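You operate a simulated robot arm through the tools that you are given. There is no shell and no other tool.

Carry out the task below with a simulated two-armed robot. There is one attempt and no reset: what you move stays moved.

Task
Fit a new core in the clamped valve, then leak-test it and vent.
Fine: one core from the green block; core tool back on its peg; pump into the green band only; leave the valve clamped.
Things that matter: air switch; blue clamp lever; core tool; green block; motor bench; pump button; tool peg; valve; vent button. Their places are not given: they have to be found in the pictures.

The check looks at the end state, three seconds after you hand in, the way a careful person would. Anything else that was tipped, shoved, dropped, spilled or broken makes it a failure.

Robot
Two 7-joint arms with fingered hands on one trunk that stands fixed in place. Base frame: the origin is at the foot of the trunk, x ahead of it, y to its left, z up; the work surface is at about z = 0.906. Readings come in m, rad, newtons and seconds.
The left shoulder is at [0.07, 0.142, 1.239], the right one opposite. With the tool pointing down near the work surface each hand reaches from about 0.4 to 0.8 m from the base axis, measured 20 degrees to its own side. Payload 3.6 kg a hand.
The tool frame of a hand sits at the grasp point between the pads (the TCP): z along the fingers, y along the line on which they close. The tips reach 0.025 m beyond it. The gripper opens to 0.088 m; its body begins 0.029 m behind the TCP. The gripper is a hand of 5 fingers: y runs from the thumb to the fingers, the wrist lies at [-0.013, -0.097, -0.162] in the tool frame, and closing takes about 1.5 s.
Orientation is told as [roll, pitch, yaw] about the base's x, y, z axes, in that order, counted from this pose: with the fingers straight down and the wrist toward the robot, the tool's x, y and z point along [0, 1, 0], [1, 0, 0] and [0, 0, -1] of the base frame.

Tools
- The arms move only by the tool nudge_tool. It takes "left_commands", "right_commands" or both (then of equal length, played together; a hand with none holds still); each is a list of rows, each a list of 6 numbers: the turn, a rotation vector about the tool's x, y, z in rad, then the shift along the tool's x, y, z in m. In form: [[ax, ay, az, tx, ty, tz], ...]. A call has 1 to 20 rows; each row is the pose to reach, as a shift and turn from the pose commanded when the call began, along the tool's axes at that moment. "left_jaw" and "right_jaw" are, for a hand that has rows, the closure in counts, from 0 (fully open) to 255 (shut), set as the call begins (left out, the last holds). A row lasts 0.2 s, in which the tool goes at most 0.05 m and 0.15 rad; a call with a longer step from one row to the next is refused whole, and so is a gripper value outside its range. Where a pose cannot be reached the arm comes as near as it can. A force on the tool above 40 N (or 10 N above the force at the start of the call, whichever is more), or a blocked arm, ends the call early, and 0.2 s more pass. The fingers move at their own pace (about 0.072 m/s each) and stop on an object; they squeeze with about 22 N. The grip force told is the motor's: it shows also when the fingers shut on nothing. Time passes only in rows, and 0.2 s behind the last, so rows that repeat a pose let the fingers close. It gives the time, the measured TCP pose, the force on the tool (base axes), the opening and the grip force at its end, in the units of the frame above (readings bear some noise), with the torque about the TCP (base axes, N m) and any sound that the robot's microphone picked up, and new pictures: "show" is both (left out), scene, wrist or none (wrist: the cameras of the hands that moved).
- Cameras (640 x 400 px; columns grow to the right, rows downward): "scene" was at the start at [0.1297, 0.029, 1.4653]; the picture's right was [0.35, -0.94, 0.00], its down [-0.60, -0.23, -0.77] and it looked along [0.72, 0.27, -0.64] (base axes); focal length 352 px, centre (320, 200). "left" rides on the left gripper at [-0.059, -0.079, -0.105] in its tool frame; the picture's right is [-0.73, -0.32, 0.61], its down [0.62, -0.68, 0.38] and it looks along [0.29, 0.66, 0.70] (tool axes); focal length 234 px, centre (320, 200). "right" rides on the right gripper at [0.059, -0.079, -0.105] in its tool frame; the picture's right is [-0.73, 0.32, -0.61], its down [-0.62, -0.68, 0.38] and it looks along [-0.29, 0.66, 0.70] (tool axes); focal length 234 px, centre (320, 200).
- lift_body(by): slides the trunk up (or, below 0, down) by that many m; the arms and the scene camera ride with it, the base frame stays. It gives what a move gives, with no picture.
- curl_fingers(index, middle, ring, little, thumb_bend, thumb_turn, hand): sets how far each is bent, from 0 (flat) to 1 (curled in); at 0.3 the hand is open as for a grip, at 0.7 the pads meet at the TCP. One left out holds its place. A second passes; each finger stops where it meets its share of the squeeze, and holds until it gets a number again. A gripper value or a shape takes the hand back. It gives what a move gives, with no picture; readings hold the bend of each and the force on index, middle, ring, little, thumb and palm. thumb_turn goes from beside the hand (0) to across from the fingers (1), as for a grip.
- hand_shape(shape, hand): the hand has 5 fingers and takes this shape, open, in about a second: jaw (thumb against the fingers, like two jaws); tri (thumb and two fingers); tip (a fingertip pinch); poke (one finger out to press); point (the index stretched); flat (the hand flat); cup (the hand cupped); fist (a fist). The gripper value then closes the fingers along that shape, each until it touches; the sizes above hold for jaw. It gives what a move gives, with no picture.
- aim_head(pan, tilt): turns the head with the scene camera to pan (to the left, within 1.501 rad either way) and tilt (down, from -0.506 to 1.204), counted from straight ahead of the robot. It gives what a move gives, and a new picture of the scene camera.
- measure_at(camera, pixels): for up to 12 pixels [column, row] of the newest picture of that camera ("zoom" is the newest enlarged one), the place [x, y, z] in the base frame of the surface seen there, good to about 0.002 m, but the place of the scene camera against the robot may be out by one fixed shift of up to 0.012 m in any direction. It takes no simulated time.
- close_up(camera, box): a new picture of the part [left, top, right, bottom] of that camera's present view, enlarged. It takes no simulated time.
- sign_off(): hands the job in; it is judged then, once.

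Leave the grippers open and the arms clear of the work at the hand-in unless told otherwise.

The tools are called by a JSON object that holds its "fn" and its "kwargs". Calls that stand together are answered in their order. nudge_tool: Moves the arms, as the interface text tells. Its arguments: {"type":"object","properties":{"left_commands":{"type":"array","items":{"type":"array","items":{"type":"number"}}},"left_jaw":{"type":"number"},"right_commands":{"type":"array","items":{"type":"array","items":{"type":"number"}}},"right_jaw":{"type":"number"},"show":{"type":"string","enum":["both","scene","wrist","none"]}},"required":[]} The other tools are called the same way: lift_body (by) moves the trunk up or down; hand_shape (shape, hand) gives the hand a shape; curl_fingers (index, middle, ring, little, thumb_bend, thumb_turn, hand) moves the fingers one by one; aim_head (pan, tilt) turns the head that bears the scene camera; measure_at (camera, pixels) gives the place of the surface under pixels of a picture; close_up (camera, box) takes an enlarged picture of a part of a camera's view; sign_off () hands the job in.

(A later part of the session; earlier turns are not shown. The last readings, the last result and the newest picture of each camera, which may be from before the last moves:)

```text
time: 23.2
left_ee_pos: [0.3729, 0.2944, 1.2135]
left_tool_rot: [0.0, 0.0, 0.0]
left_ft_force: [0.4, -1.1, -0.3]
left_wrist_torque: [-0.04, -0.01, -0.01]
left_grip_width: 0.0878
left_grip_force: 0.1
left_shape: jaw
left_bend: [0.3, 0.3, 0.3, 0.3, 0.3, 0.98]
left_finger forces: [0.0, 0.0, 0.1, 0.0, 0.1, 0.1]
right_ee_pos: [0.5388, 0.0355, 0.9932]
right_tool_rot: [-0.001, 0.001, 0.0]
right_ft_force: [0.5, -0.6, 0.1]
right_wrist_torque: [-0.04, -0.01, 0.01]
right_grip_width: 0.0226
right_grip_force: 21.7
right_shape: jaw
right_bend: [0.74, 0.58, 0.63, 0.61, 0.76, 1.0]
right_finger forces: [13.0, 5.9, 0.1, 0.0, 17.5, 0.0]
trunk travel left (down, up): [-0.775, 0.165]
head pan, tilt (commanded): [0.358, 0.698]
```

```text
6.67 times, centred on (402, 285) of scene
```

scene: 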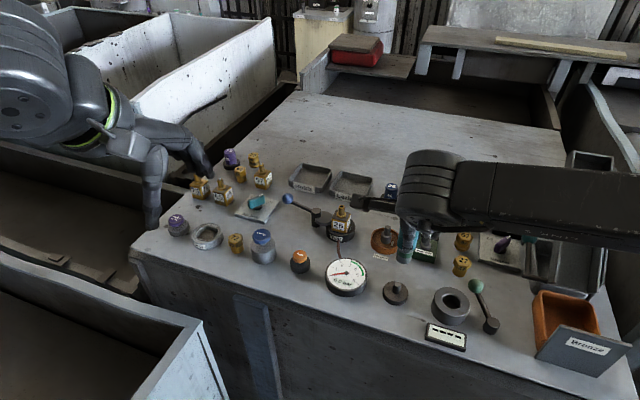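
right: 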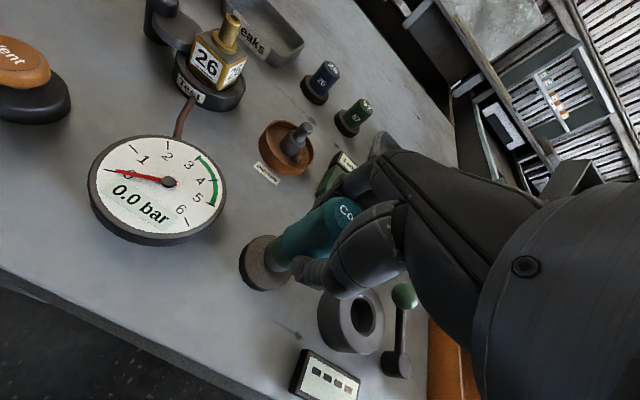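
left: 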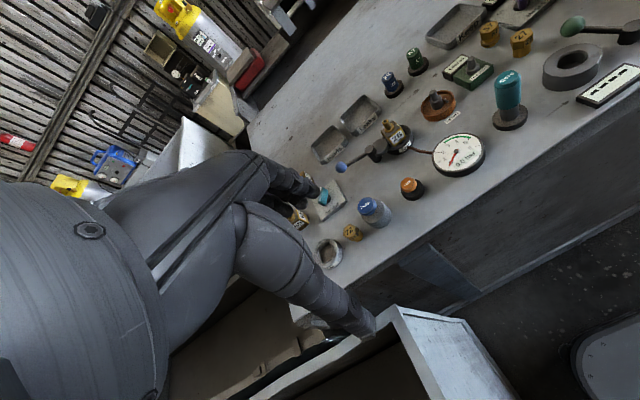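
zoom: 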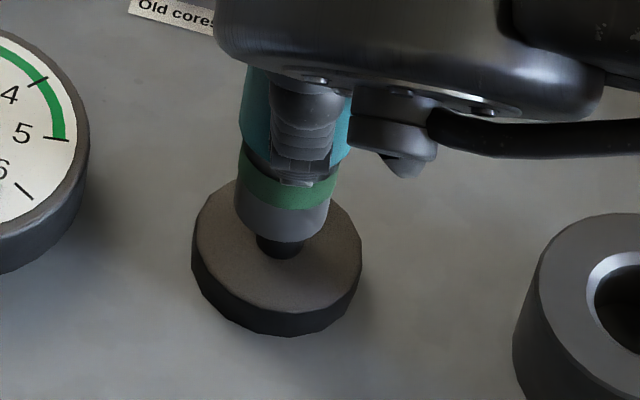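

It's over the post without force. I'll lower the rest of the way, about 15 mm, until light contact.

{"fn": "nudge_tool", "kwargs": {"right_commands": [[0, 0, 0, 0, 0, 0.004], [0, 0, 0, 0, 0, 0.008], [0, 0, 0, 0, 0, 0.012], [0, 0, 0, 0, 0, 0.014], [0, 0, 0, 0, 0, 0.0155], [0, 0, 0, 0, 0, 0.0155]], "show": "wrist"}}

{"fn": "close_up", "kwargs": {"camera": "left", "box": [490, 70, 554, 130]}}

{"fn": "close_up", "kwargs": {"camera": "scene", "box": [370, 255, 434, 315]}}

```text
time: 24.6
left_ee_pos: [0.3728, 0.2952, 1.2149]
left_tool_rot: [0.0, -0.002, -0.001]
left_ft_force: [-0.3, 0.7, -0.2]
left_wrist_torque: [0.01, 0.0, 0.01]
left_grip_width: 0.0876
left_grip_force: 0.1
left_shape: jaw
left_bend: [0.3, 0.3, 0.3, 0.3, 0.3, 0.98]
left_finger forces: [0.1, 0.0, 0.0, 0.0, 0.1, 0.1]
right_ee_pos: [0.5393, 0.0351, 0.9771]
right_tool_rot: [0.0, -0.002, -0.001]
right_ft_force: [-0.2, -2.1, 5.4]
right_wrist_torque: [-0.03, -0.04, -0.03]
right_grip_width: 0.0228
right_grip_force: 22.0
right_shape: jaw
right_bend: [0.74, 0.58, 0.63, 0.61, 0.76, 1.0]
right_finger forces: [12.5, 7.7, 0.1, 0.1, 18.9, 0.1]
trunk travel left (down, up): [-0.775, 0.165]
head pan, tilt (commanded): [0.358, 0.698]
```

right: 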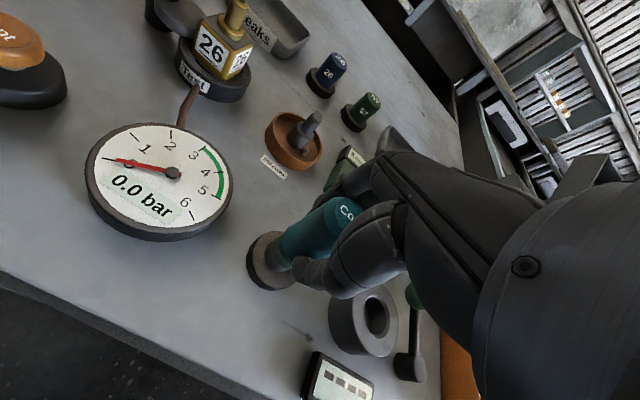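

```text
6.67 times, centred on (522, 100) of left
```

zoom: 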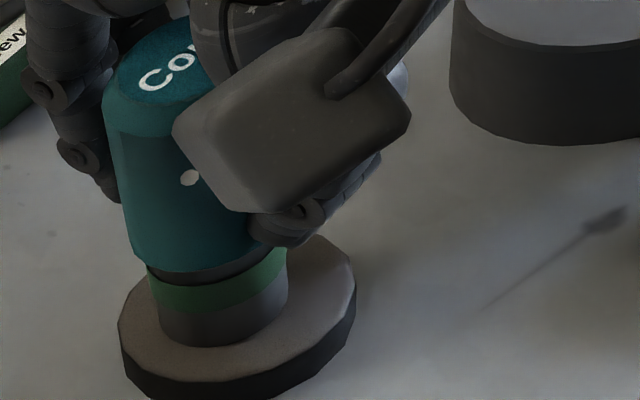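

```text
6.67 times, centred on (402, 285) of scene
```

zoom: 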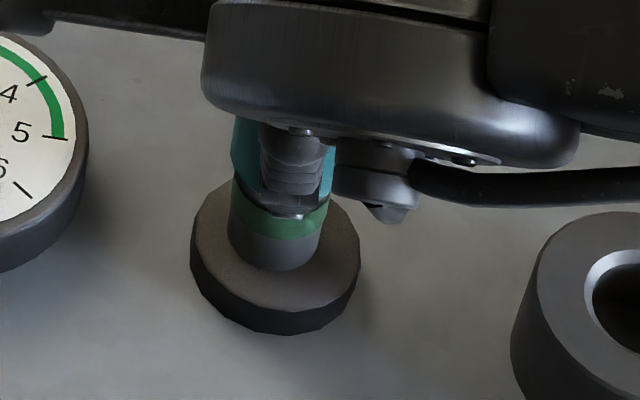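

The tool is seated on the peg's disk (about 5 N) and still shows its green band. I'll relax 1 mm, open the right hand and rise straight up.

{"fn": "nudge_tool", "kwargs": {"right_commands": [[0, 0, 0, -0.0008, 0, -0.001], [0, 0, 0, -0.0008, 0, -0.001]], "show": "none"}}

{"fn": "nudge_tool", "kwargs": {"right_commands": [[0, 0, 0, 0, 0, 0], [0, 0, 0, 0, 0, 0], [0, 0, 0, 0, 0, 0], [0, 0, 0, 0, 0, 0], [0, 0, 0, 0, 0, 0], [0, 0, 0, 0, 0, 0], [0, 0, 0, 0, 0, 0], [0, 0, 0, 0, 0, 0]], "right_jaw": 0, "show": "both"}}

{"fn": "close_up", "kwargs": {"camera": "left", "box": [480, 50, 560, 130]}}

```text
time: 25.2
left_ee_pos: [0.374, 0.294, 1.2138]
left_tool_rot: [0.0, 0.001, 0.001]
left_ft_force: [1.0, 0.0, -0.2]
left_wrist_torque: [0.0, -0.01, 0.04]
left_grip_width: 0.0877
left_grip_force: 0.1
left_shape: jaw
left_bend: [0.3, 0.3, 0.3, 0.3, 0.3, 0.98]
left_finger forces: [0.1, 0.0, 0.0, 0.0, 0.0, 0.0]
right_ee_pos: [0.5394, 0.0337, 0.9775]
right_tool_rot: [0.0, 0.0, 0.0]
right_ft_force: [-0.2, 0.6, 1.9]
right_wrist_torque: [0.02, 0.0, 0.01]
right_grip_width: 0.0227
right_grip_force: 22.0
right_shape: jaw
right_bend: [0.74, 0.58, 0.63, 0.61, 0.76, 1.0]
right_finger forces: [13.0, 6.3, 0.1, 0.1, 18.1, 0.0]
trunk travel left (down, up): [-0.775, 0.165]
head pan, tilt (commanded): [0.358, 0.698]
```

```text
time: 27.0
left_ee_pos: [0.373, 0.2947, 1.2152]
left_tool_rot: [-0.001, 0.0, -0.001]
left_ft_force: [0.4, 0.2, 0.9]
left_wrist_torque: [0.01, 0.0, -0.01]
left_grip_width: 0.0875
left_grip_force: 0.0
left_shape: jaw
left_bend: [0.3, 0.3, 0.3, 0.3, 0.3, 0.98]
left_finger forces: [0.0, 0.1, 0.0, 0.0, 0.1, 0.0]
right_ee_pos: [0.54, 0.0339, 0.9782]
right_tool_rot: [-0.002, 0.0, 0.0]
right_ft_force: [1.1, 0.3, 0.0]
right_wrist_torque: [0.04, 0.0, 0.01]
right_grip_width: 0.0876
right_grip_force: 0.0
right_shape: jaw
right_bend: [0.3, 0.3, 0.3, 0.3, 0.3, 0.98]
right_finger forces: [0.0, 0.0, 0.0, 0.0, 0.1, 0.0]
trunk travel left (down, up): [-0.775, 0.165]
head pan, tilt (commanded): [0.358, 0.698]
```

scene: 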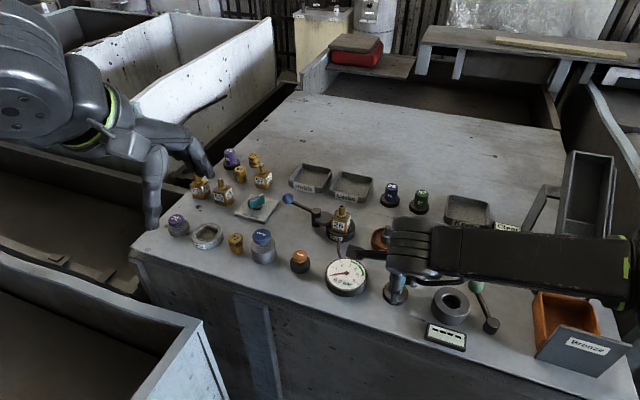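
right: 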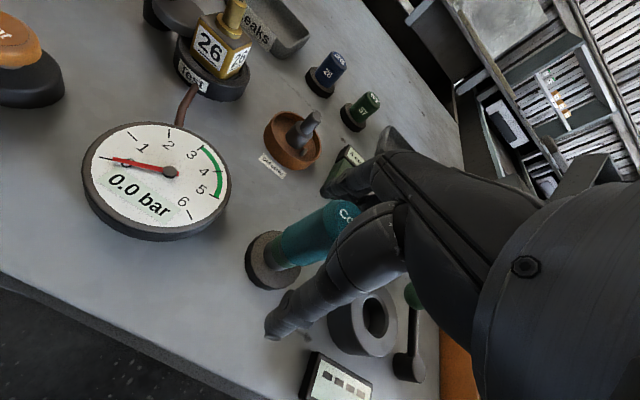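

```text
5.00 times, centred on (520, 90) of left
```

zoom: 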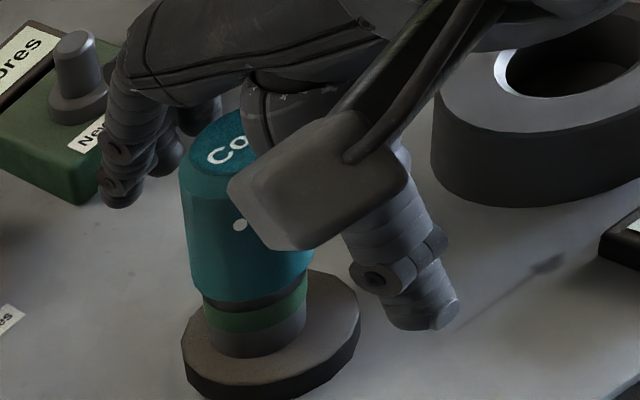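

Released and the tool stands on the peg with its green band. I'll raise the right hand straight up and then move it far to the right, out of the way.

{"fn": "nudge_tool", "kwargs": {"right_commands": [[0, 0, 0, 0, 0, -0.02], [0, 0, 0, 0, 0, -0.05], [0, 0, 0, 0, 0, -0.09], [0, 0, 0, 0, 0, -0.13], [0, 0, 0, 0, 0, -0.17], [0, 0, 0, 0, 0, -0.21], [0, 0, 0, -0.04, -0.01, -0.22], [0, 0, 0, -0.08, -0.02, -0.22], [0, 0, 0, -0.12, -0.03, -0.22], [0, 0, 0, -0.16, -0.04, -0.22], [0, 0, 0, -0.2, -0.05, -0.22], [0, 0, 0, -0.24, -0.06, -0.22], [0, 0, 0, -0.28, -0.07, -0.22], [0, 0, 0, -0.28, -0.07, -0.22]], "right_jaw": 0, "show": "both"}}

{"fn": "close_up", "kwargs": {"camera": "left", "box": [440, 30, 600, 140]}}

{"fn": "close_up", "kwargs": {"camera": "scene", "box": [360, 215, 488, 315]}}

```text
time: 30.0
left_ee_pos: [0.3738, 0.2939, 1.2131]
left_tool_rot: [-0.002, -0.002, 0.001]
left_ft_force: [0.5, 0.0, -0.4]
left_wrist_torque: [0.01, 0.0, 0.0]
left_grip_width: 0.0878
left_grip_force: 0.0
left_shape: jaw
left_bend: [0.3, 0.3, 0.3, 0.3, 0.3, 0.98]
left_finger forces: [0.0, 0.0, 0.1, 0.0, 0.0, 0.0]
right_ee_pos: [0.4677, -0.2411, 1.1958]
right_tool_rot: [-0.003, 0.001, -0.001]
right_ft_force: [0.4, 0.4, 1.1]
right_wrist_torque: [-0.01, -0.01, -0.01]
right_grip_width: 0.0879
right_grip_force: 0.1
right_shape: jaw
right_bend: [0.3, 0.3, 0.3, 0.3, 0.3, 0.98]
right_finger forces: [0.0, 0.0, 0.0, 0.1, 0.0, 0.0]
trunk travel left (down, up): [-0.775, 0.165]
head pan, tilt (commanded): [0.358, 0.698]
```

scene: 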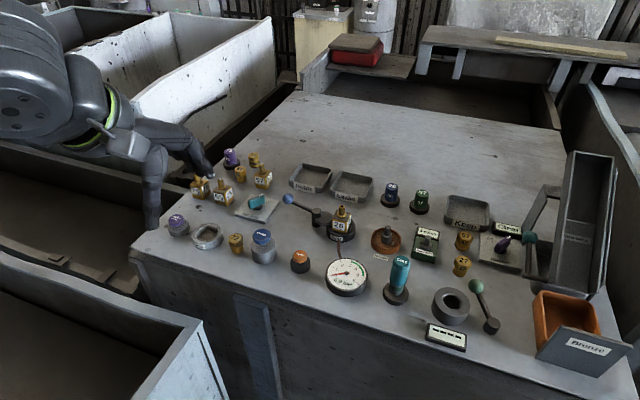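
right: 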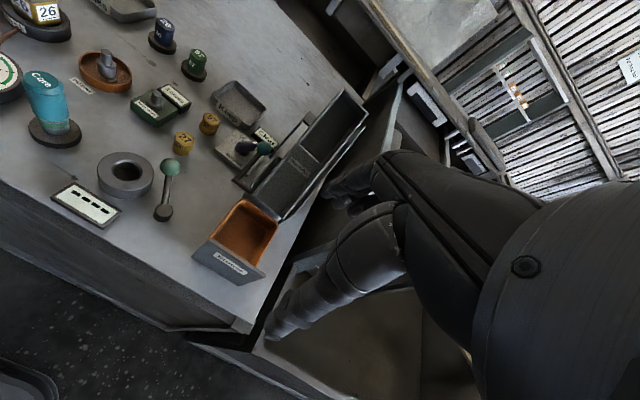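

```text
3.64 times, centred on (520, 85) of left
```

zoom: 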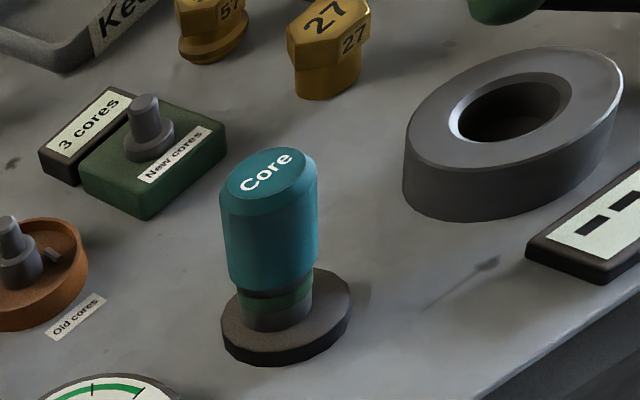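

```text
4.00 times, centred on (424, 265) of scene
```

zoom: 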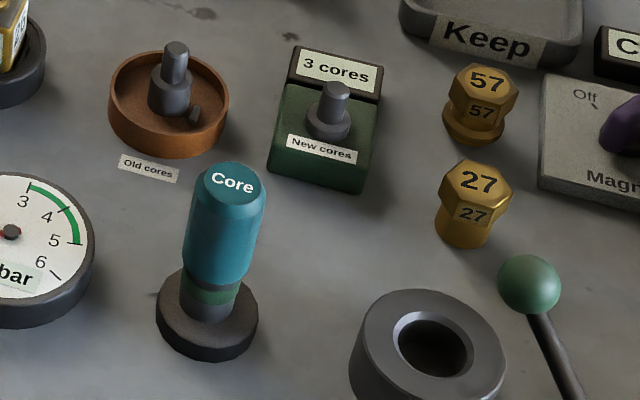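

Everything stands in place, the tool upright on its peg. Now I'll bring the left hand over the tool at z≈1.10.

{"fn": "nudge_tool", "kwargs": {"left_commands": [[0, 0, 0, -0.032, 0.02, 0.0], [0, 0, 0, -0.065, 0.042, 0.0], [0, 0, 0, -0.0975, 0.0625, 0.01], [0, 0, 0, -0.13, 0.083, 0.03], [0, 0, 0, -0.1625, 0.104, 0.05], [0, 0, 0, -0.195, 0.125, 0.07], [0, 0, 0, -0.2275, 0.146, 0.09], [0, 0, 0, -0.26, 0.1665, 0.114], [0, 0, 0, -0.26, 0.1665, 0.114]], "left_jaw": 0, "show": "both"}}

{"fn": "close_up", "kwargs": {"camera": "left", "box": [300, 200, 460, 320]}}

```text
time: 32.0
left_ee_pos: [0.5244, 0.0753, 1.1142]
left_tool_rot: [0.0, 0.001, -0.001]
left_ft_force: [-0.4, 0.1, 0.1]
left_wrist_torque: [-0.02, -0.01, 0.01]
left_grip_width: 0.0881
left_grip_force: 0.0
left_shape: jaw
left_bend: [0.3, 0.3, 0.3, 0.3, 0.3, 0.98]
left_finger forces: [0.0, 0.0, 0.0, 0.0, 0.0, 0.0]
left hand out of reach, approached as far as the arm can: row 7, 8, 9
right_ee_pos: [0.4682, -0.2415, 1.1961]
right_tool_rot: [-0.001, 0.0, -0.001]
right_ft_force: [-0.1, 0.5, -0.1]
right_wrist_torque: [-0.02, -0.01, 0.0]
right_grip_width: 0.0877
right_grip_force: 0.0
right_shape: jaw
right_bend: [0.3, 0.3, 0.3, 0.3, 0.3, 0.98]
right_finger forces: [0.0, 0.0, 0.0, 0.0, 0.1, 0.0]
trunk travel left (down, up): [-0.775, 0.165]
head pan, tilt (commanded): [0.358, 0.698]
```

scene: 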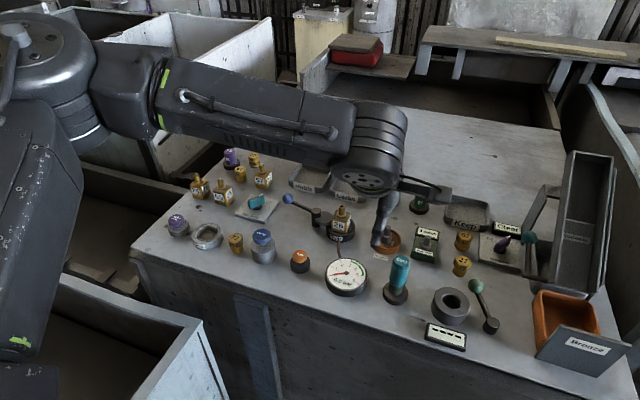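
left: 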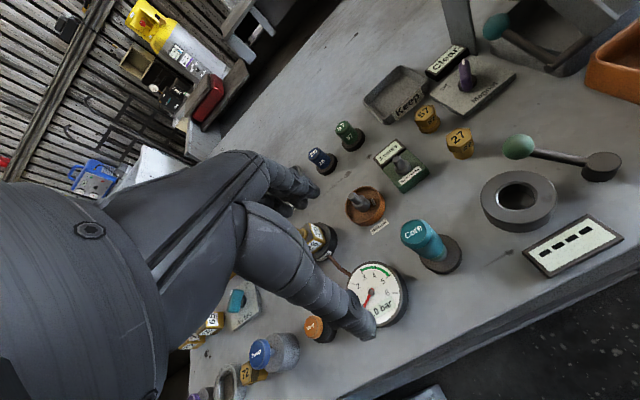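

```text
3.33 times, centred on (380, 260) of left
```

zoom: 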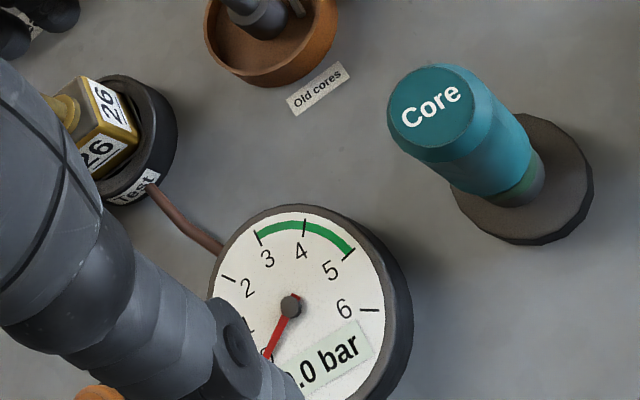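

The left arm also ran out, at (0.524,0.075) — it's a wrist limit, not distance, so turning the hand should help. I'll yaw the left hand −0.6 rad (wrist toward its own side) in place, then move over the tool.

{"fn": "nudge_tool", "kwargs": {"left_commands": [[0, 0, 0.14, 0, 0, 0], [0, 0, 0.28, 0, 0, 0], [0, 0, 0.42, 0, 0, 0], [0, 0, 0.56, 0, 0, 0], [0, 0, 0.65, 0, 0, 0], [0, 0, 0.65, -0.02, 0.0078, 0.007], [0, 0, 0.65, -0.0413, 0.0156, 0.014], [0, 0, 0.65, -0.0413, 0.0156, 0.014]], "left_jaw": 0, "show": "both"}}

```text
time: 33.8
left_ee_pos: [0.5351, 0.0427, 1.1022]
left_tool_rot: [0.0, -0.002, -0.651]
left_ft_force: [-0.4, 0.6, -0.3]
left_wrist_torque: [-0.02, -0.05, 0.04]
left_grip_width: 0.088
left_grip_force: 0.1
left_shape: jaw
left_bend: [0.3, 0.3, 0.3, 0.3, 0.3, 0.98]
left_finger forces: [0.0, 0.1, 0.1, 0.1, 0.0, 0.1]
left hand out of reach, approached as far as the arm can: row 7, 8
right_ee_pos: [0.4663, -0.2419, 1.1953]
right_tool_rot: [0.001, 0.0, 0.0]
right_ft_force: [0.1, -0.4, -0.2]
right_wrist_torque: [0.01, 0.02, 0.02]
right_grip_width: 0.088
right_grip_force: 0.1
right_shape: jaw
right_bend: [0.3, 0.3, 0.3, 0.3, 0.3, 0.98]
right_finger forces: [0.1, 0.0, 0.1, 0.0, 0.1, 0.0]
trunk travel left (down, up): [-0.775, 0.165]
head pan, tilt (commanded): [0.358, 0.698]
```

scene: 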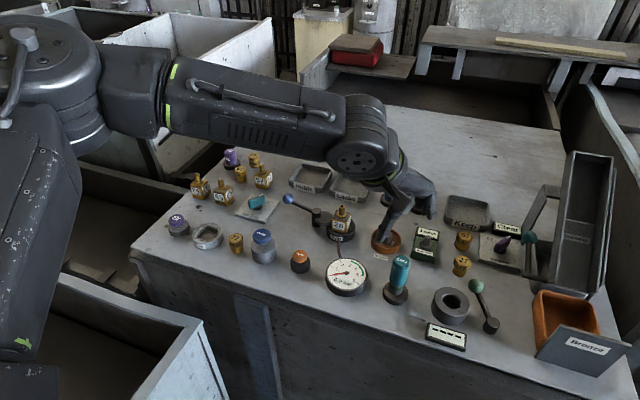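
left: 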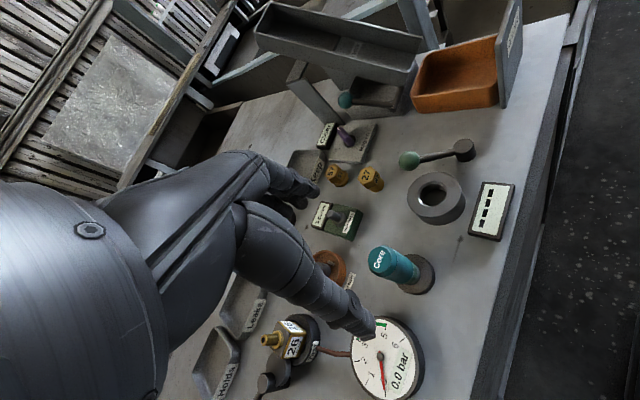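

Much closer now: (0.535,0.043). I'll yaw a further 0.4 rad and finish the approach.

{"fn": "nudge_tool", "kwargs": {"left_commands": [[0, 0, 0.14, 0, 0, 0], [0, 0, 0.28, 0, 0, 0], [0, 0, 0.4, 0, 0, 0], [0, 0, 0.4, -0.002, 0.005, 0], [0, 0, 0.4, -0.0041, 0.0094, 0], [0, 0, 0.4, -0.0041, 0.0094, 0]], "left_jaw": 0, "show": "both"}}

```text
time: 35.2
left_ee_pos: [0.5347, 0.0405, 1.1059]
left_tool_rot: [0.0, -0.002, -1.051]
left_ft_force: [0.4, 0.4, -0.4]
left_wrist_torque: [0.0, 0.06, 0.01]
left_grip_width: 0.0881
left_grip_force: 0.0
left_shape: jaw
left_bend: [0.3, 0.3, 0.3, 0.3, 0.3, 0.98]
left_finger forces: [0.1, 0.1, 0.0, 0.0, 0.0, 0.0]
left hand out of reach, approached as far as the arm can: row 4, 5, 6
right_ee_pos: [0.4669, -0.242, 1.1954]
right_tool_rot: [0.001, 0.0, 0.0]
right_ft_force: [-0.4, 0.6, 0.0]
right_wrist_torque: [0.01, 0.02, 0.0]
right_grip_width: 0.0878
right_grip_force: 0.0
right_shape: jaw
right_bend: [0.3, 0.3, 0.3, 0.3, 0.3, 0.98]
right_finger forces: [0.0, 0.0, 0.1, 0.0, 0.0, 0.0]
trunk travel left (down, up): [-0.775, 0.165]
head pan, tilt (commanded): [0.358, 0.698]
```

scene: 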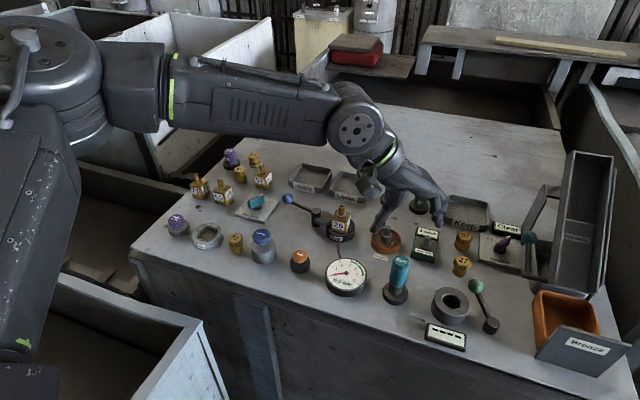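
left: 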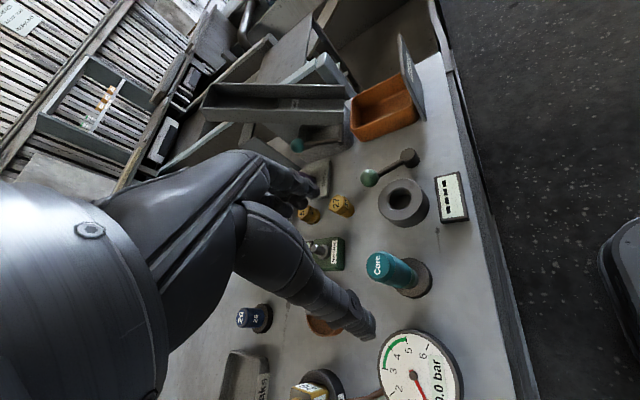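

Still limited, though this spot should be well inside the left arm's range, so its elbow posture is probably awkward. I'll take the left hand forward to above the valve (0.655,0.177,1.12) with yaw undone. That tests the reach there and lets the elbow unwind.

{"fn": "nudge_tool", "kwargs": {"left_commands": [[0, 0, -0.131, 0.0215, -0.0073, -0.002], [0, 0, -0.262, 0.043, -0.0147, -0.004], [0, 0, -0.394, 0.0645, -0.022, -0.006], [0, 0, -0.525, 0.086, -0.0294, -0.008], [0, 0, -0.656, 0.1075, -0.0367, -0.01], [0, 0, -0.788, 0.129, -0.0441, -0.012], [0, 0, -0.919, 0.1505, -0.0514, -0.014], [0, 0, -1.051, 0.172, -0.0588, -0.015], [0, 0, -1.051, 0.172, -0.0588, -0.015]], "left_jaw": 0, "show": "both"}}

```text
time: 37.2
left_ee_pos: [0.6547, 0.1787, 1.1177]
left_tool_rot: [0.001, 0.0, 0.001]
left_ft_force: [0.4, 0.3, 0.6]
left_wrist_torque: [0.01, -0.02, 0.02]
left_grip_width: 0.0877
left_grip_force: 0.0
left_shape: jaw
left_bend: [0.3, 0.3, 0.3, 0.3, 0.3, 0.98]
left_finger forces: [0.0, 0.0, 0.1, 0.0, 0.1, 0.0]
right_ee_pos: [0.467, -0.2424, 1.1962]
right_tool_rot: [0.003, 0.002, -0.001]
right_ft_force: [-1.0, -0.3, 0.3]
right_wrist_torque: [-0.02, 0.01, 0.06]
right_grip_width: 0.0875
right_grip_force: 0.0
right_shape: jaw
right_bend: [0.3, 0.3, 0.3, 0.3, 0.3, 0.98]
right_finger forces: [0.0, 0.0, 0.0, 0.1, 0.0, 0.0]
trunk travel left (down, up): [-0.775, 0.165]
head pan, tilt (commanded): [0.358, 0.698]
```

scene: 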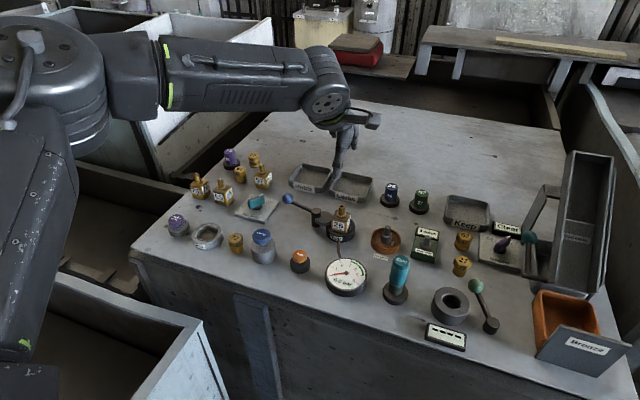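
left: 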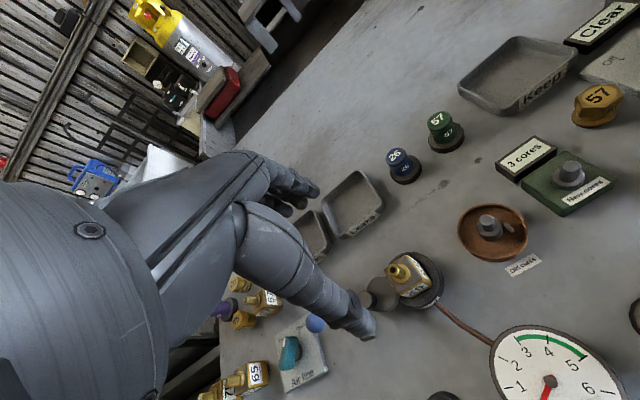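

The left hand reaches the valve easily. I'll go to the peg another way: first sideways to y≈0.034 at x≈0.655 with yaw −0.3, then straight back to x≈0.54.

{"fn": "nudge_tool", "kwargs": {"left_commands": [[0, 0, 0.1, -0.036, 0, 0], [0, 0, 0.2, -0.072, 0, 0], [0, 0, 0.3, -0.108, 0, 0], [0, 0, 0.3, -0.1447, 0, 0], [0, 0, 0.3, -0.1447, -0.038, 0.005], [0, 0, 0.3, -0.1447, -0.076, 0.01], [0, 0, 0.3, -0.1447, -0.1147, 0.015], [0, 0, 0.3, -0.1447, -0.1147, 0.015]], "left_jaw": 0, "show": "both"}}

```text
time: 39.0
left_ee_pos: [0.5264, 0.054, 1.1067]
left_tool_rot: [-0.001, 0.0, -0.299]
left_ft_force: [-1.0, -0.2, -1.1]
left_wrist_torque: [0.01, 0.01, 0.0]
left_grip_width: 0.0878
left_grip_force: 0.1
left_shape: jaw
left_bend: [0.3, 0.3, 0.3, 0.3, 0.3, 0.98]
left_finger forces: [0.1, 0.1, 0.0, 0.1, 0.1, 0.0]
left hand out of reach, approached as far as the arm can: row 1, 2, 3, 4, 5, 6, 7, 8
right_ee_pos: [0.4679, -0.2427, 1.1956]
right_tool_rot: [0.001, -0.001, -0.001]
right_ft_force: [-0.2, -0.5, -0.6]
right_wrist_torque: [0.04, 0.02, 0.0]
right_grip_width: 0.0878
right_grip_force: 0.1
right_shape: jaw
right_bend: [0.3, 0.3, 0.3, 0.3, 0.3, 0.98]
right_finger forces: [0.0, 0.1, 0.0, 0.1, 0.1, 0.0]
trunk travel left (down, up): [-0.775, 0.165]
head pan, tilt (commanded): [0.358, 0.698]
```

scene: 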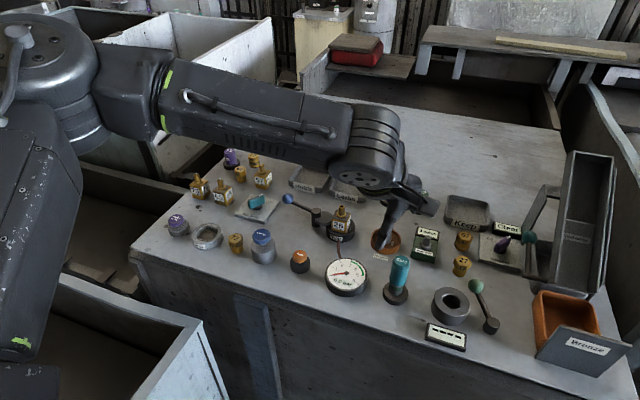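
left: 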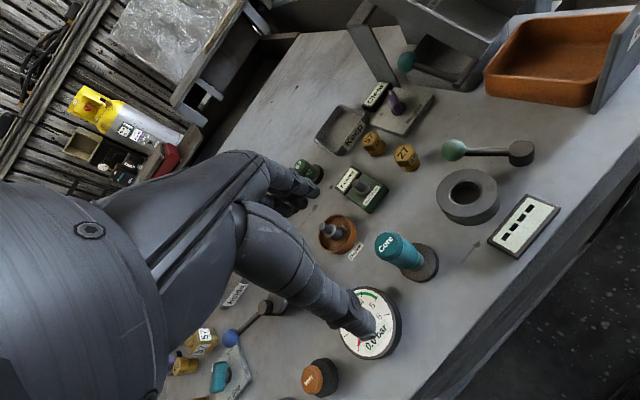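

The left arm hits the same limit on this side, so the left hand can't take the tool from the peg. The right arm was only 4 mm short at the valve with yaw 0.5. I'll send the left hand back out of the way, then test the right arm (empty) over the valve with more yaw.

{"fn": "nudge_tool", "kwargs": {"left_commands": [[0, 0, -0.043, 0.0262, -0.0309, -0.0154], [0, 0, -0.085, 0.0525, -0.0618, -0.0307], [0, 0, -0.128, 0.0787, -0.0927, -0.0461], [0, 0, -0.171, 0.105, -0.1237, -0.0615], [0, 0, -0.214, 0.1312, -0.1546, -0.0769], [0, 0, -0.256, 0.1575, -0.1855, -0.0922], [0, 0, -0.299, 0.1837, -0.2164, -0.1076], [0, 0, -0.299, 0.1837, -0.2164, -0.1076]], "left_jaw": 0, "show": "scene"}}

```text
time: 40.8
left_ee_pos: [0.3745, 0.294, 1.2163]
left_tool_rot: [-0.001, 0.002, -0.002]
left_ft_force: [0.0, -0.5, -0.2]
left_wrist_torque: [0.01, -0.03, 0.02]
left_grip_width: 0.0875
left_grip_force: 0.0
left_shape: jaw
left_bend: [0.3, 0.3, 0.3, 0.3, 0.3, 0.98]
left_finger forces: [0.0, 0.0, 0.1, 0.0, 0.0, 0.1]
right_ee_pos: [0.4698, -0.2418, 1.1949]
right_tool_rot: [0.001, 0.0, -0.001]
right_ft_force: [-0.1, -0.8, 0.4]
right_wrist_torque: [0.02, 0.01, -0.02]
right_grip_width: 0.0876
right_grip_force: 0.1
right_shape: jaw
right_bend: [0.3, 0.3, 0.3, 0.3, 0.3, 0.98]
right_finger forces: [0.0, 0.0, 0.0, 0.0, 0.0, 0.1]
trunk travel left (down, up): [-0.775, 0.165]
head pan, tilt (commanded): [0.358, 0.698]
```

scene: 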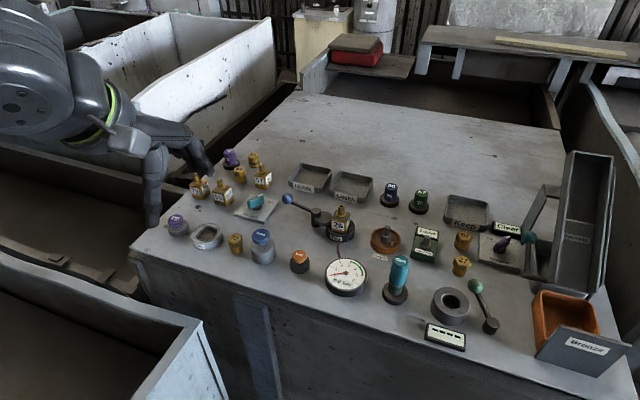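

Left hand is parked. Now I'll move the empty right hand over the valve at z≈1.10 with yaw 0.8 as a reach test.

{"fn": "nudge_tool", "kwargs": {"right_commands": [[0, 0, -0.07, 0.035, 0.0155, 0], [0, 0, -0.14, 0.07, 0.031, 0], [0, 0, -0.21, 0.105, 0.0466, 0], [0, 0, -0.28, 0.14, 0.0622, 0.01], [0, 0, -0.35, 0.175, 0.0777, 0.02], [0, 0, -0.42, 0.21, 0.0932, 0.03], [0, 0, -0.49, 0.245, 0.1088, 0.04], [0, 0, -0.56, 0.28, 0.1243, 0.05], [0, 0, -0.63, 0.315, 0.14, 0.06], [0, 0, -0.7, 0.35, 0.1554, 0.075], [0, 0, -0.77, 0.385, 0.171, 0.085], [0, 0, -0.8, 0.4188, 0.1865, 0.095], [0, 0, -0.8, 0.4188, 0.1865, 0.095]], "right_jaw": 0, "show": "scene"}}

```text
time: 43.6
left_ee_pos: [0.3756, 0.2938, 1.2165]
left_tool_rot: [-0.002, -0.001, 0.001]
left_ft_force: [0.1, -0.4, 0.2]
left_wrist_torque: [0.01, 0.01, -0.02]
left_grip_width: 0.0879
left_grip_force: 0.0
left_shape: jaw
left_bend: [0.3, 0.3, 0.3, 0.3, 0.3, 0.98]
left_finger forces: [0.1, 0.0, 0.0, 0.0, 0.1, 0.0]
right_ee_pos: [0.6392, 0.1382, 1.1128]
right_tool_rot: [0.0, 0.0, 0.77]
right_ft_force: [-0.1, 0.6, -0.3]
right_wrist_torque: [-0.02, -0.02, 0.01]
right_grip_width: 0.0877
right_grip_force: 0.1
right_shape: jaw
right_bend: [0.3, 0.3, 0.3, 0.3, 0.3, 0.98]
right_finger forces: [0.0, 0.0, 0.0, 0.0, 0.1, 0.1]
right hand out of reach, approached as far as the arm can: row 12, 13
trunk travel left (down, up): [-0.775, 0.165]
head pan, tilt (commanded): [0.358, 0.698]
```

scene: 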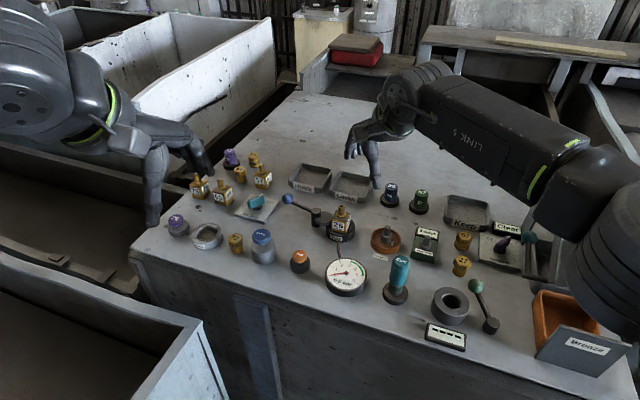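

Yaw 0.77 stops earlier, so too much yaw is not the cure. I'll test going lower (z≈1.05) with yaw back to about 0.4, then moving toward the valve — the hand is empty and stays above everything.

{"fn": "nudge_tool", "kwargs": {"right_commands": [[0, 0, 0.1, 0, 0, 0.02], [0, 0, 0.2, 0, 0, 0.04], [0, 0, 0.3, 0, 0, 0.055], [0, 0, 0.37, 0, 0, 0.055], [0, 0, 0.37, 0.0056, 0.0128, 0.055], [0, 0, 0.37, 0.0112, 0.0255, 0.055], [0, 0, 0.37, 0.0169, 0.0383, 0.055], [0, 0, 0.37, 0.0169, 0.0383, 0.055]], "right_jaw": 0, "show": "scene"}}

```text
time: 45.4
left_ee_pos: [0.3743, 0.2951, 1.2154]
left_tool_rot: [0.0, 0.0, 0.0]
left_ft_force: [-0.1, -0.4, 0.3]
left_wrist_torque: [0.01, -0.01, 0.02]
left_grip_width: 0.0878
left_grip_force: 0.0
left_shape: jaw
left_bend: [0.3, 0.3, 0.3, 0.3, 0.3, 0.98]
left_finger forces: [0.0, 0.0, 0.0, 0.1, 0.1, 0.0]
right_ee_pos: [0.6522, 0.1714, 1.0592]
right_tool_rot: [0.0, 0.0, 0.43]
right_ft_force: [-0.3, 0.2, 0.0]
right_wrist_torque: [0.01, -0.02, 0.0]
right_grip_width: 0.0883
right_grip_force: 0.1
right_shape: jaw
right_bend: [0.3, 0.3, 0.3, 0.3, 0.3, 0.98]
right_finger forces: [0.1, 0.1, 0.1, 0.1, 0.0, 0.0]
right hand out of reach, approached as far as the arm can: row 7, 8
trunk travel left (down, up): [-0.775, 0.165]
head pan, tilt (commanded): [0.358, 0.698]
```

scene: 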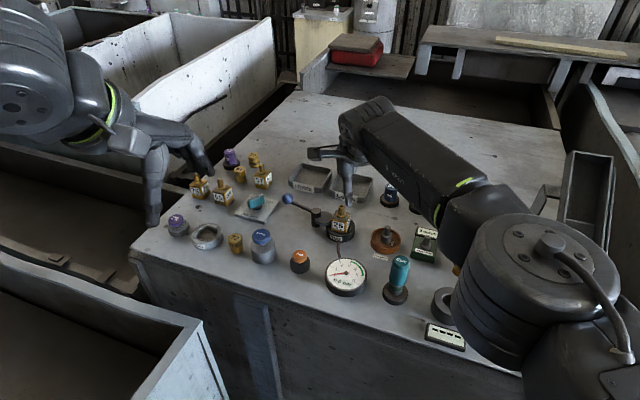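

The right arm ends at (0.652,0.171): its full stretch is about 0.566 m shoulder to wrist, a few mm too short. If I grip the tool with the hand tipped back about 0.12 rad, the wrist sits some 19 mm nearer the shoulder while the tool stays upright. I'll go back above the peg at yaw 0.38 first.

{"fn": "nudge_tool", "kwargs": {"right_commands": [[0, 0, 0.02, 0, 0, -0.02], [0, 0, 0.05, 0, 0, -0.045], [0, 0, 0.05, -0.0156, -0.0318, -0.045], [0, 0, 0.05, -0.0311, -0.0636, -0.045], [0, 0, 0.05, -0.0467, -0.0953, -0.045], [0, 0, 0.05, -0.0622, -0.1271, -0.045], [0, 0, 0.05, -0.0778, -0.1589, -0.045], [0, 0, 0.05, -0.0778, -0.1589, -0.045]], "right_jaw": 0, "show": "wrist"}}

```text
time: 47.2
left_ee_pos: [0.3762, 0.2969, 1.2149]
left_tool_rot: [-0.002, -0.001, 0.001]
left_ft_force: [0.3, 1.6, 0.0]
left_wrist_torque: [-0.02, 0.02, -0.02]
left_grip_width: 0.0879
left_grip_force: 0.1
left_shape: jaw
left_bend: [0.3, 0.3, 0.3, 0.3, 0.3, 0.98]
left_finger forces: [0.0, 0.0, 0.0, 0.1, 0.1, 0.0]
right_ee_pos: [0.5383, 0.0378, 1.1021]
right_tool_rot: [0.0, 0.0, 0.381]
right_ft_force: [-0.2, 1.0, 0.0]
right_wrist_torque: [-0.02, -0.02, 0.0]
right_grip_width: 0.0878
right_grip_force: 0.1
right_shape: jaw
right_bend: [0.3, 0.3, 0.3, 0.3, 0.3, 0.98]
right_finger forces: [0.0, 0.0, 0.1, 0.0, 0.0, 0.0]
trunk travel left (down, up): [-0.775, 0.165]
head pan, tilt (commanded): [0.358, 0.698]
```

right: 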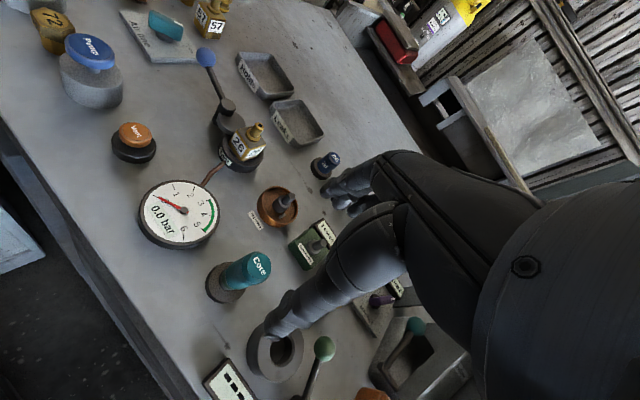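

Now I'll tip the hand back by 0.12 rad about its own x axis and centre it over the tool axis (0.540,0.034).

{"fn": "nudge_tool", "kwargs": {"right_commands": [[-0.06, 0, 0, -0.002, 0, 0], [-0.12, 0, 0, -0.0043, 0.0001, 0], [-0.12, 0, 0, -0.0043, 0.0001, 0], [-0.12, 0, 0, -0.0043, 0.0001, 0]], "right_jaw": 0, "show": "both"}}

{"fn": "close_up", "kwargs": {"camera": "right", "box": [180, 220, 310, 320]}}

```text
time: 48.2
left_ee_pos: [0.3754, 0.2938, 1.2164]
left_tool_rot: [0.0, 0.002, 0.0]
left_ft_force: [-0.6, -0.5, -0.6]
left_wrist_torque: [0.01, 0.01, 0.01]
left_grip_width: 0.0879
left_grip_force: 0.0
left_shape: jaw
left_bend: [0.3, 0.3, 0.3, 0.3, 0.3, 0.98]
left_finger forces: [0.0, 0.0, 0.0, 0.0, 0.0, 0.0]
right_ee_pos: [0.5393, 0.0325, 1.1029]
right_tool_rot: [0.001, -0.121, 0.379]
right_ft_force: [1.3, -0.2, 1.1]
right_wrist_torque: [-0.01, -0.01, 0.01]
right_grip_width: 0.0878
right_grip_force: 0.0
right_shape: jaw
right_bend: [0.3, 0.3, 0.3, 0.3, 0.3, 0.98]
right_finger forces: [0.0, 0.1, 0.0, 0.0, 0.0, 0.0]
trunk travel left (down, up): [-0.775, 0.165]
head pan, tilt (commanded): [0.358, 0.698]
```

scene: 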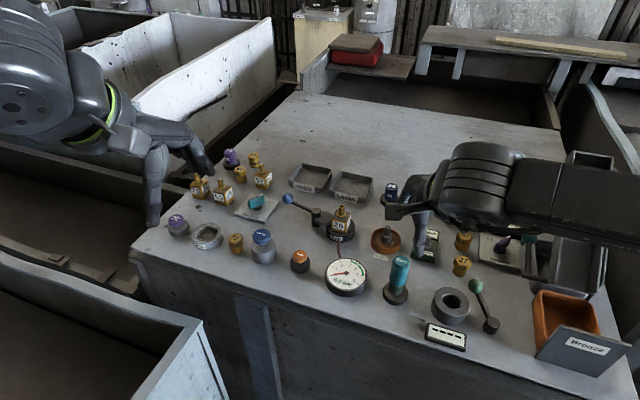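
right: 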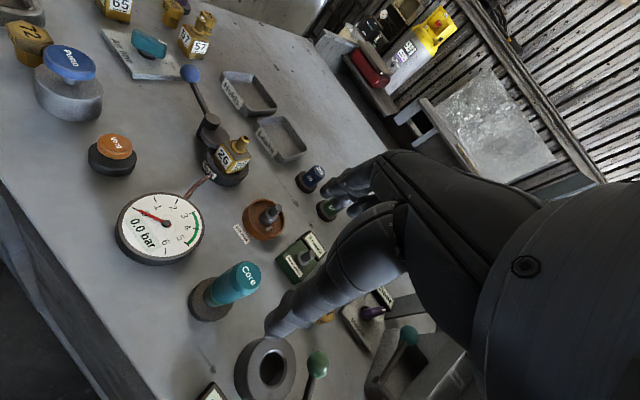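

```text
4.00 times, centred on (245, 270) of right
```

zoom: 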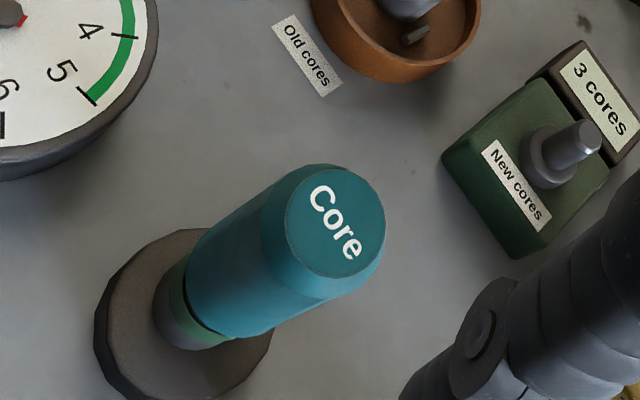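

I'll measure the tool's top in this enlargement: centre (335,222) and its edges.

{"fn": "measure_at", "kwargs": {"camera": "zoom", "pixels": [[335, 222], [289, 224], [380, 224], [336, 172], [334, 272], [150, 300], [98, 330], [195, 232], [262, 345]]}}

```text
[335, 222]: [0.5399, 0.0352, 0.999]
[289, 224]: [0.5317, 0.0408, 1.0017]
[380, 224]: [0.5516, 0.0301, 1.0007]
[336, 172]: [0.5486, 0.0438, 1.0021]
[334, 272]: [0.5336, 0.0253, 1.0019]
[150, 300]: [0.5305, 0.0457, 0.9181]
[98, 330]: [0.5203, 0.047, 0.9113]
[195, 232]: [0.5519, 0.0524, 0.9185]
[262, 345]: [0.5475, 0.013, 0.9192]
```

The top centre is (0.5405,0.035). I'll descend vertically (base frame) to TCP z≈0.981, with the small correction.

{"fn": "nudge_tool", "kwargs": {"right_commands": [[0, 0, 0, 0.0014, 0.0018, 0.0], [0, 0, 0, 0.0014, -0.0024, 0.035], [0, 0, 0, 0.0014, -0.0067, 0.07], [0, 0, 0, 0.0014, -0.0103, 0.1], [0, 0, 0, 0.0014, -0.0129, 0.1211], [0, 0, 0, 0.0014, -0.0129, 0.1211]], "right_jaw": 0, "show": "both"}}

{"fn": "close_up", "kwargs": {"camera": "right", "box": [220, 180, 380, 320]}}

{"fn": "close_up", "kwargs": {"camera": "left", "box": [470, 40, 570, 130]}}

```text
time: 49.6
left_ee_pos: [0.3744, 0.2945, 1.2151]
left_tool_rot: [0.001, 0.002, -0.001]
left_ft_force: [-0.2, -0.6, -0.1]
left_wrist_torque: [0.03, 0.0, 0.0]
left_grip_width: 0.0877
left_grip_force: 0.0
left_shape: jaw
left_bend: [0.3, 0.3, 0.3, 0.3, 0.3, 0.98]
left_finger forces: [0.0, 0.0, 0.0, 0.0, 0.0, 0.0]
right_ee_pos: [0.5418, 0.0347, 0.9826]
right_tool_rot: [0.0, -0.121, 0.38]
right_ft_force: [0.2, -0.4, -0.4]
right_wrist_torque: [0.02, 0.0, -0.03]
right_grip_width: 0.0877
right_grip_force: 0.0
right_shape: jaw
right_bend: [0.3, 0.3, 0.3, 0.3, 0.3, 0.98]
right_finger forces: [0.1, 0.0, 0.1, 0.0, 0.1, 0.0]
trunk travel left (down, up): [-0.775, 0.165]
head pan, tilt (commanded): [0.358, 0.698]
```

scene: 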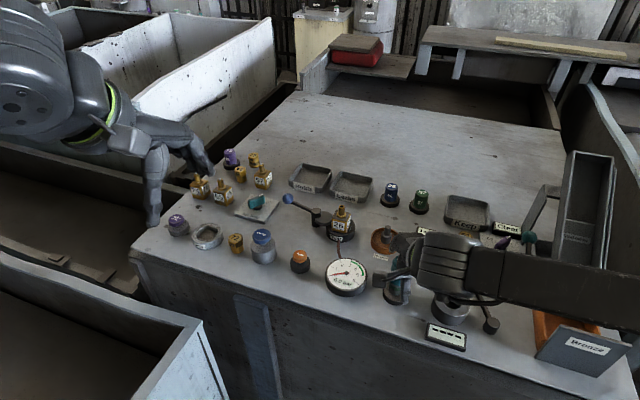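
right: 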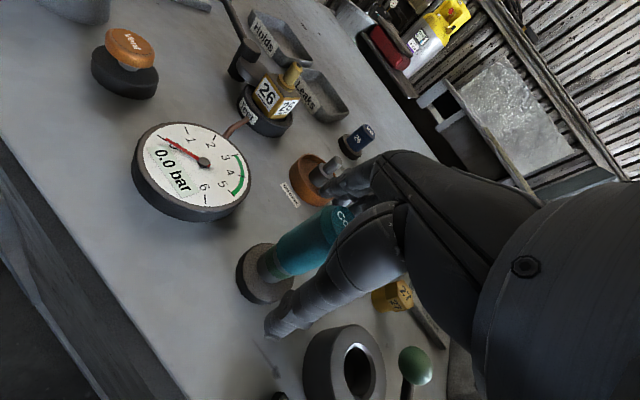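

```text
2.86 times, centred on (300, 250) of right
```

zoom: 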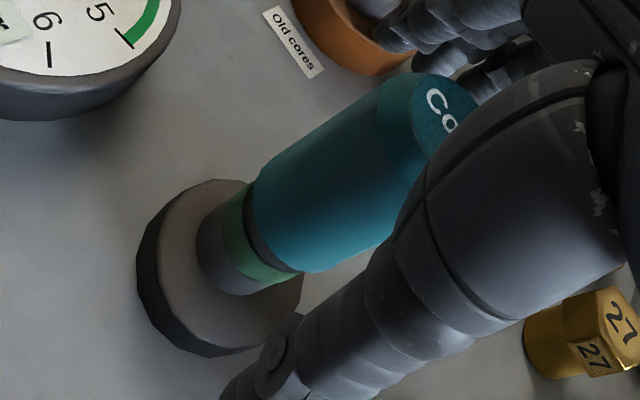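

```text
4.44 times, centred on (520, 85) of left
```

zoom: 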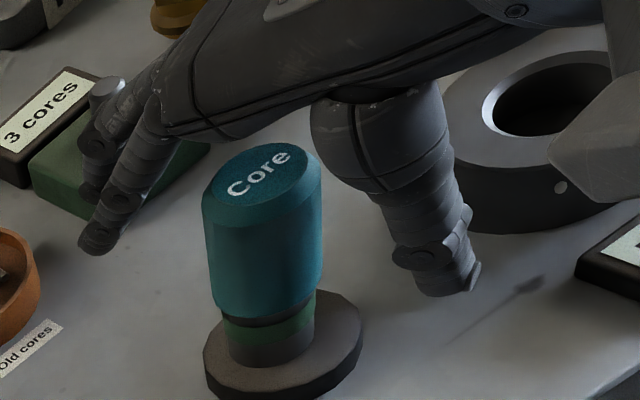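

No contact. The handle is between thumb and fingers. I'll close the hand.

{"fn": "nudge_tool", "kwargs": {"right_commands": [[0, 0, 0, 0, 0, 0], [0, 0, 0, 0, 0, 0], [0, 0, 0, 0, 0, 0], [0, 0, 0, 0, 0, 0], [0, 0, 0, 0, 0, 0], [0, 0, 0, 0, 0, 0], [0, 0, 0, 0, 0, 0], [0, 0, 0, 0, 0, 0]], "right_jaw": 255, "show": "wrist"}}

{"fn": "close_up", "kwargs": {"camera": "right", "box": [220, 180, 380, 320]}}

{"fn": "close_up", "kwargs": {"camera": "left", "box": [470, 40, 570, 130]}}

```text
time: 51.4
left_ee_pos: [0.3756, 0.2938, 1.2154]
left_tool_rot: [0.0, 0.002, 0.0]
left_ft_force: [0.3, 0.2, -0.1]
left_wrist_torque: [-0.02, 0.0, 0.01]
left_grip_width: 0.0878
left_grip_force: 0.1
left_shape: jaw
left_bend: [0.3, 0.3, 0.3, 0.3, 0.3, 0.98]
left_finger forces: [0.0, 0.1, 0.0, 0.1, 0.0, 0.1]
right_ee_pos: [0.5422, 0.0351, 0.9822]
right_tool_rot: [-0.002, -0.118, 0.379]
right_ft_force: [-2.5, -1.2, -0.8]
right_wrist_torque: [-0.05, 0.16, -0.02]
right_grip_width: 0.0227
right_grip_force: 22.0
right_shape: jaw
right_bend: [0.74, 0.6, 0.65, 0.64, 0.74, 1.0]
right_finger forces: [11.2, 5.6, 0.0, 0.0, 18.7, 0.0]
trunk travel left (down, up): [-0.775, 0.165]
head pan, tilt (commanded): [0.358, 0.698]
```

right: 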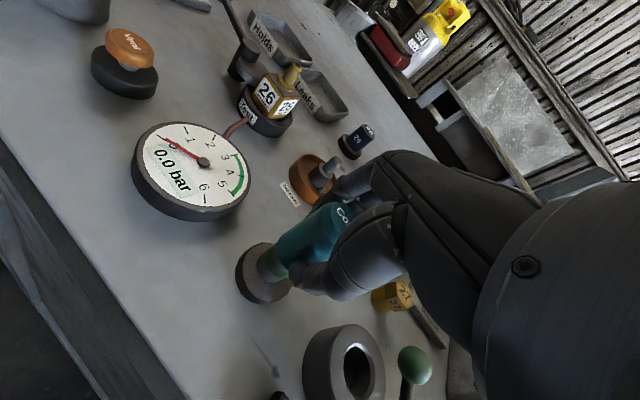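

```text
2.86 times, centred on (300, 250) of right
```

zoom: 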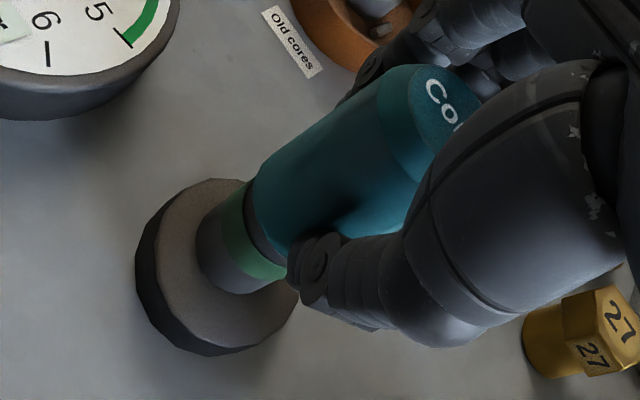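

```text
4.44 times, centred on (520, 85) of left
```

zoom: 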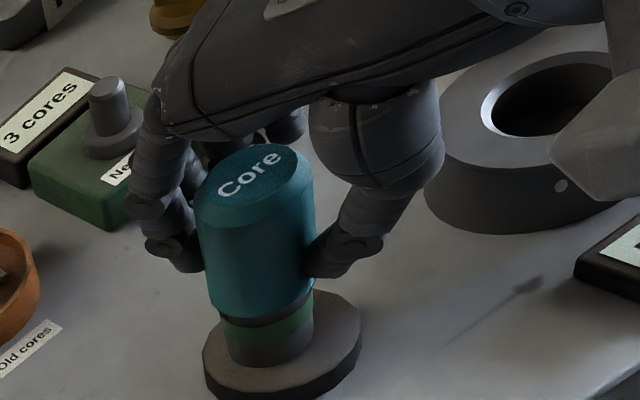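

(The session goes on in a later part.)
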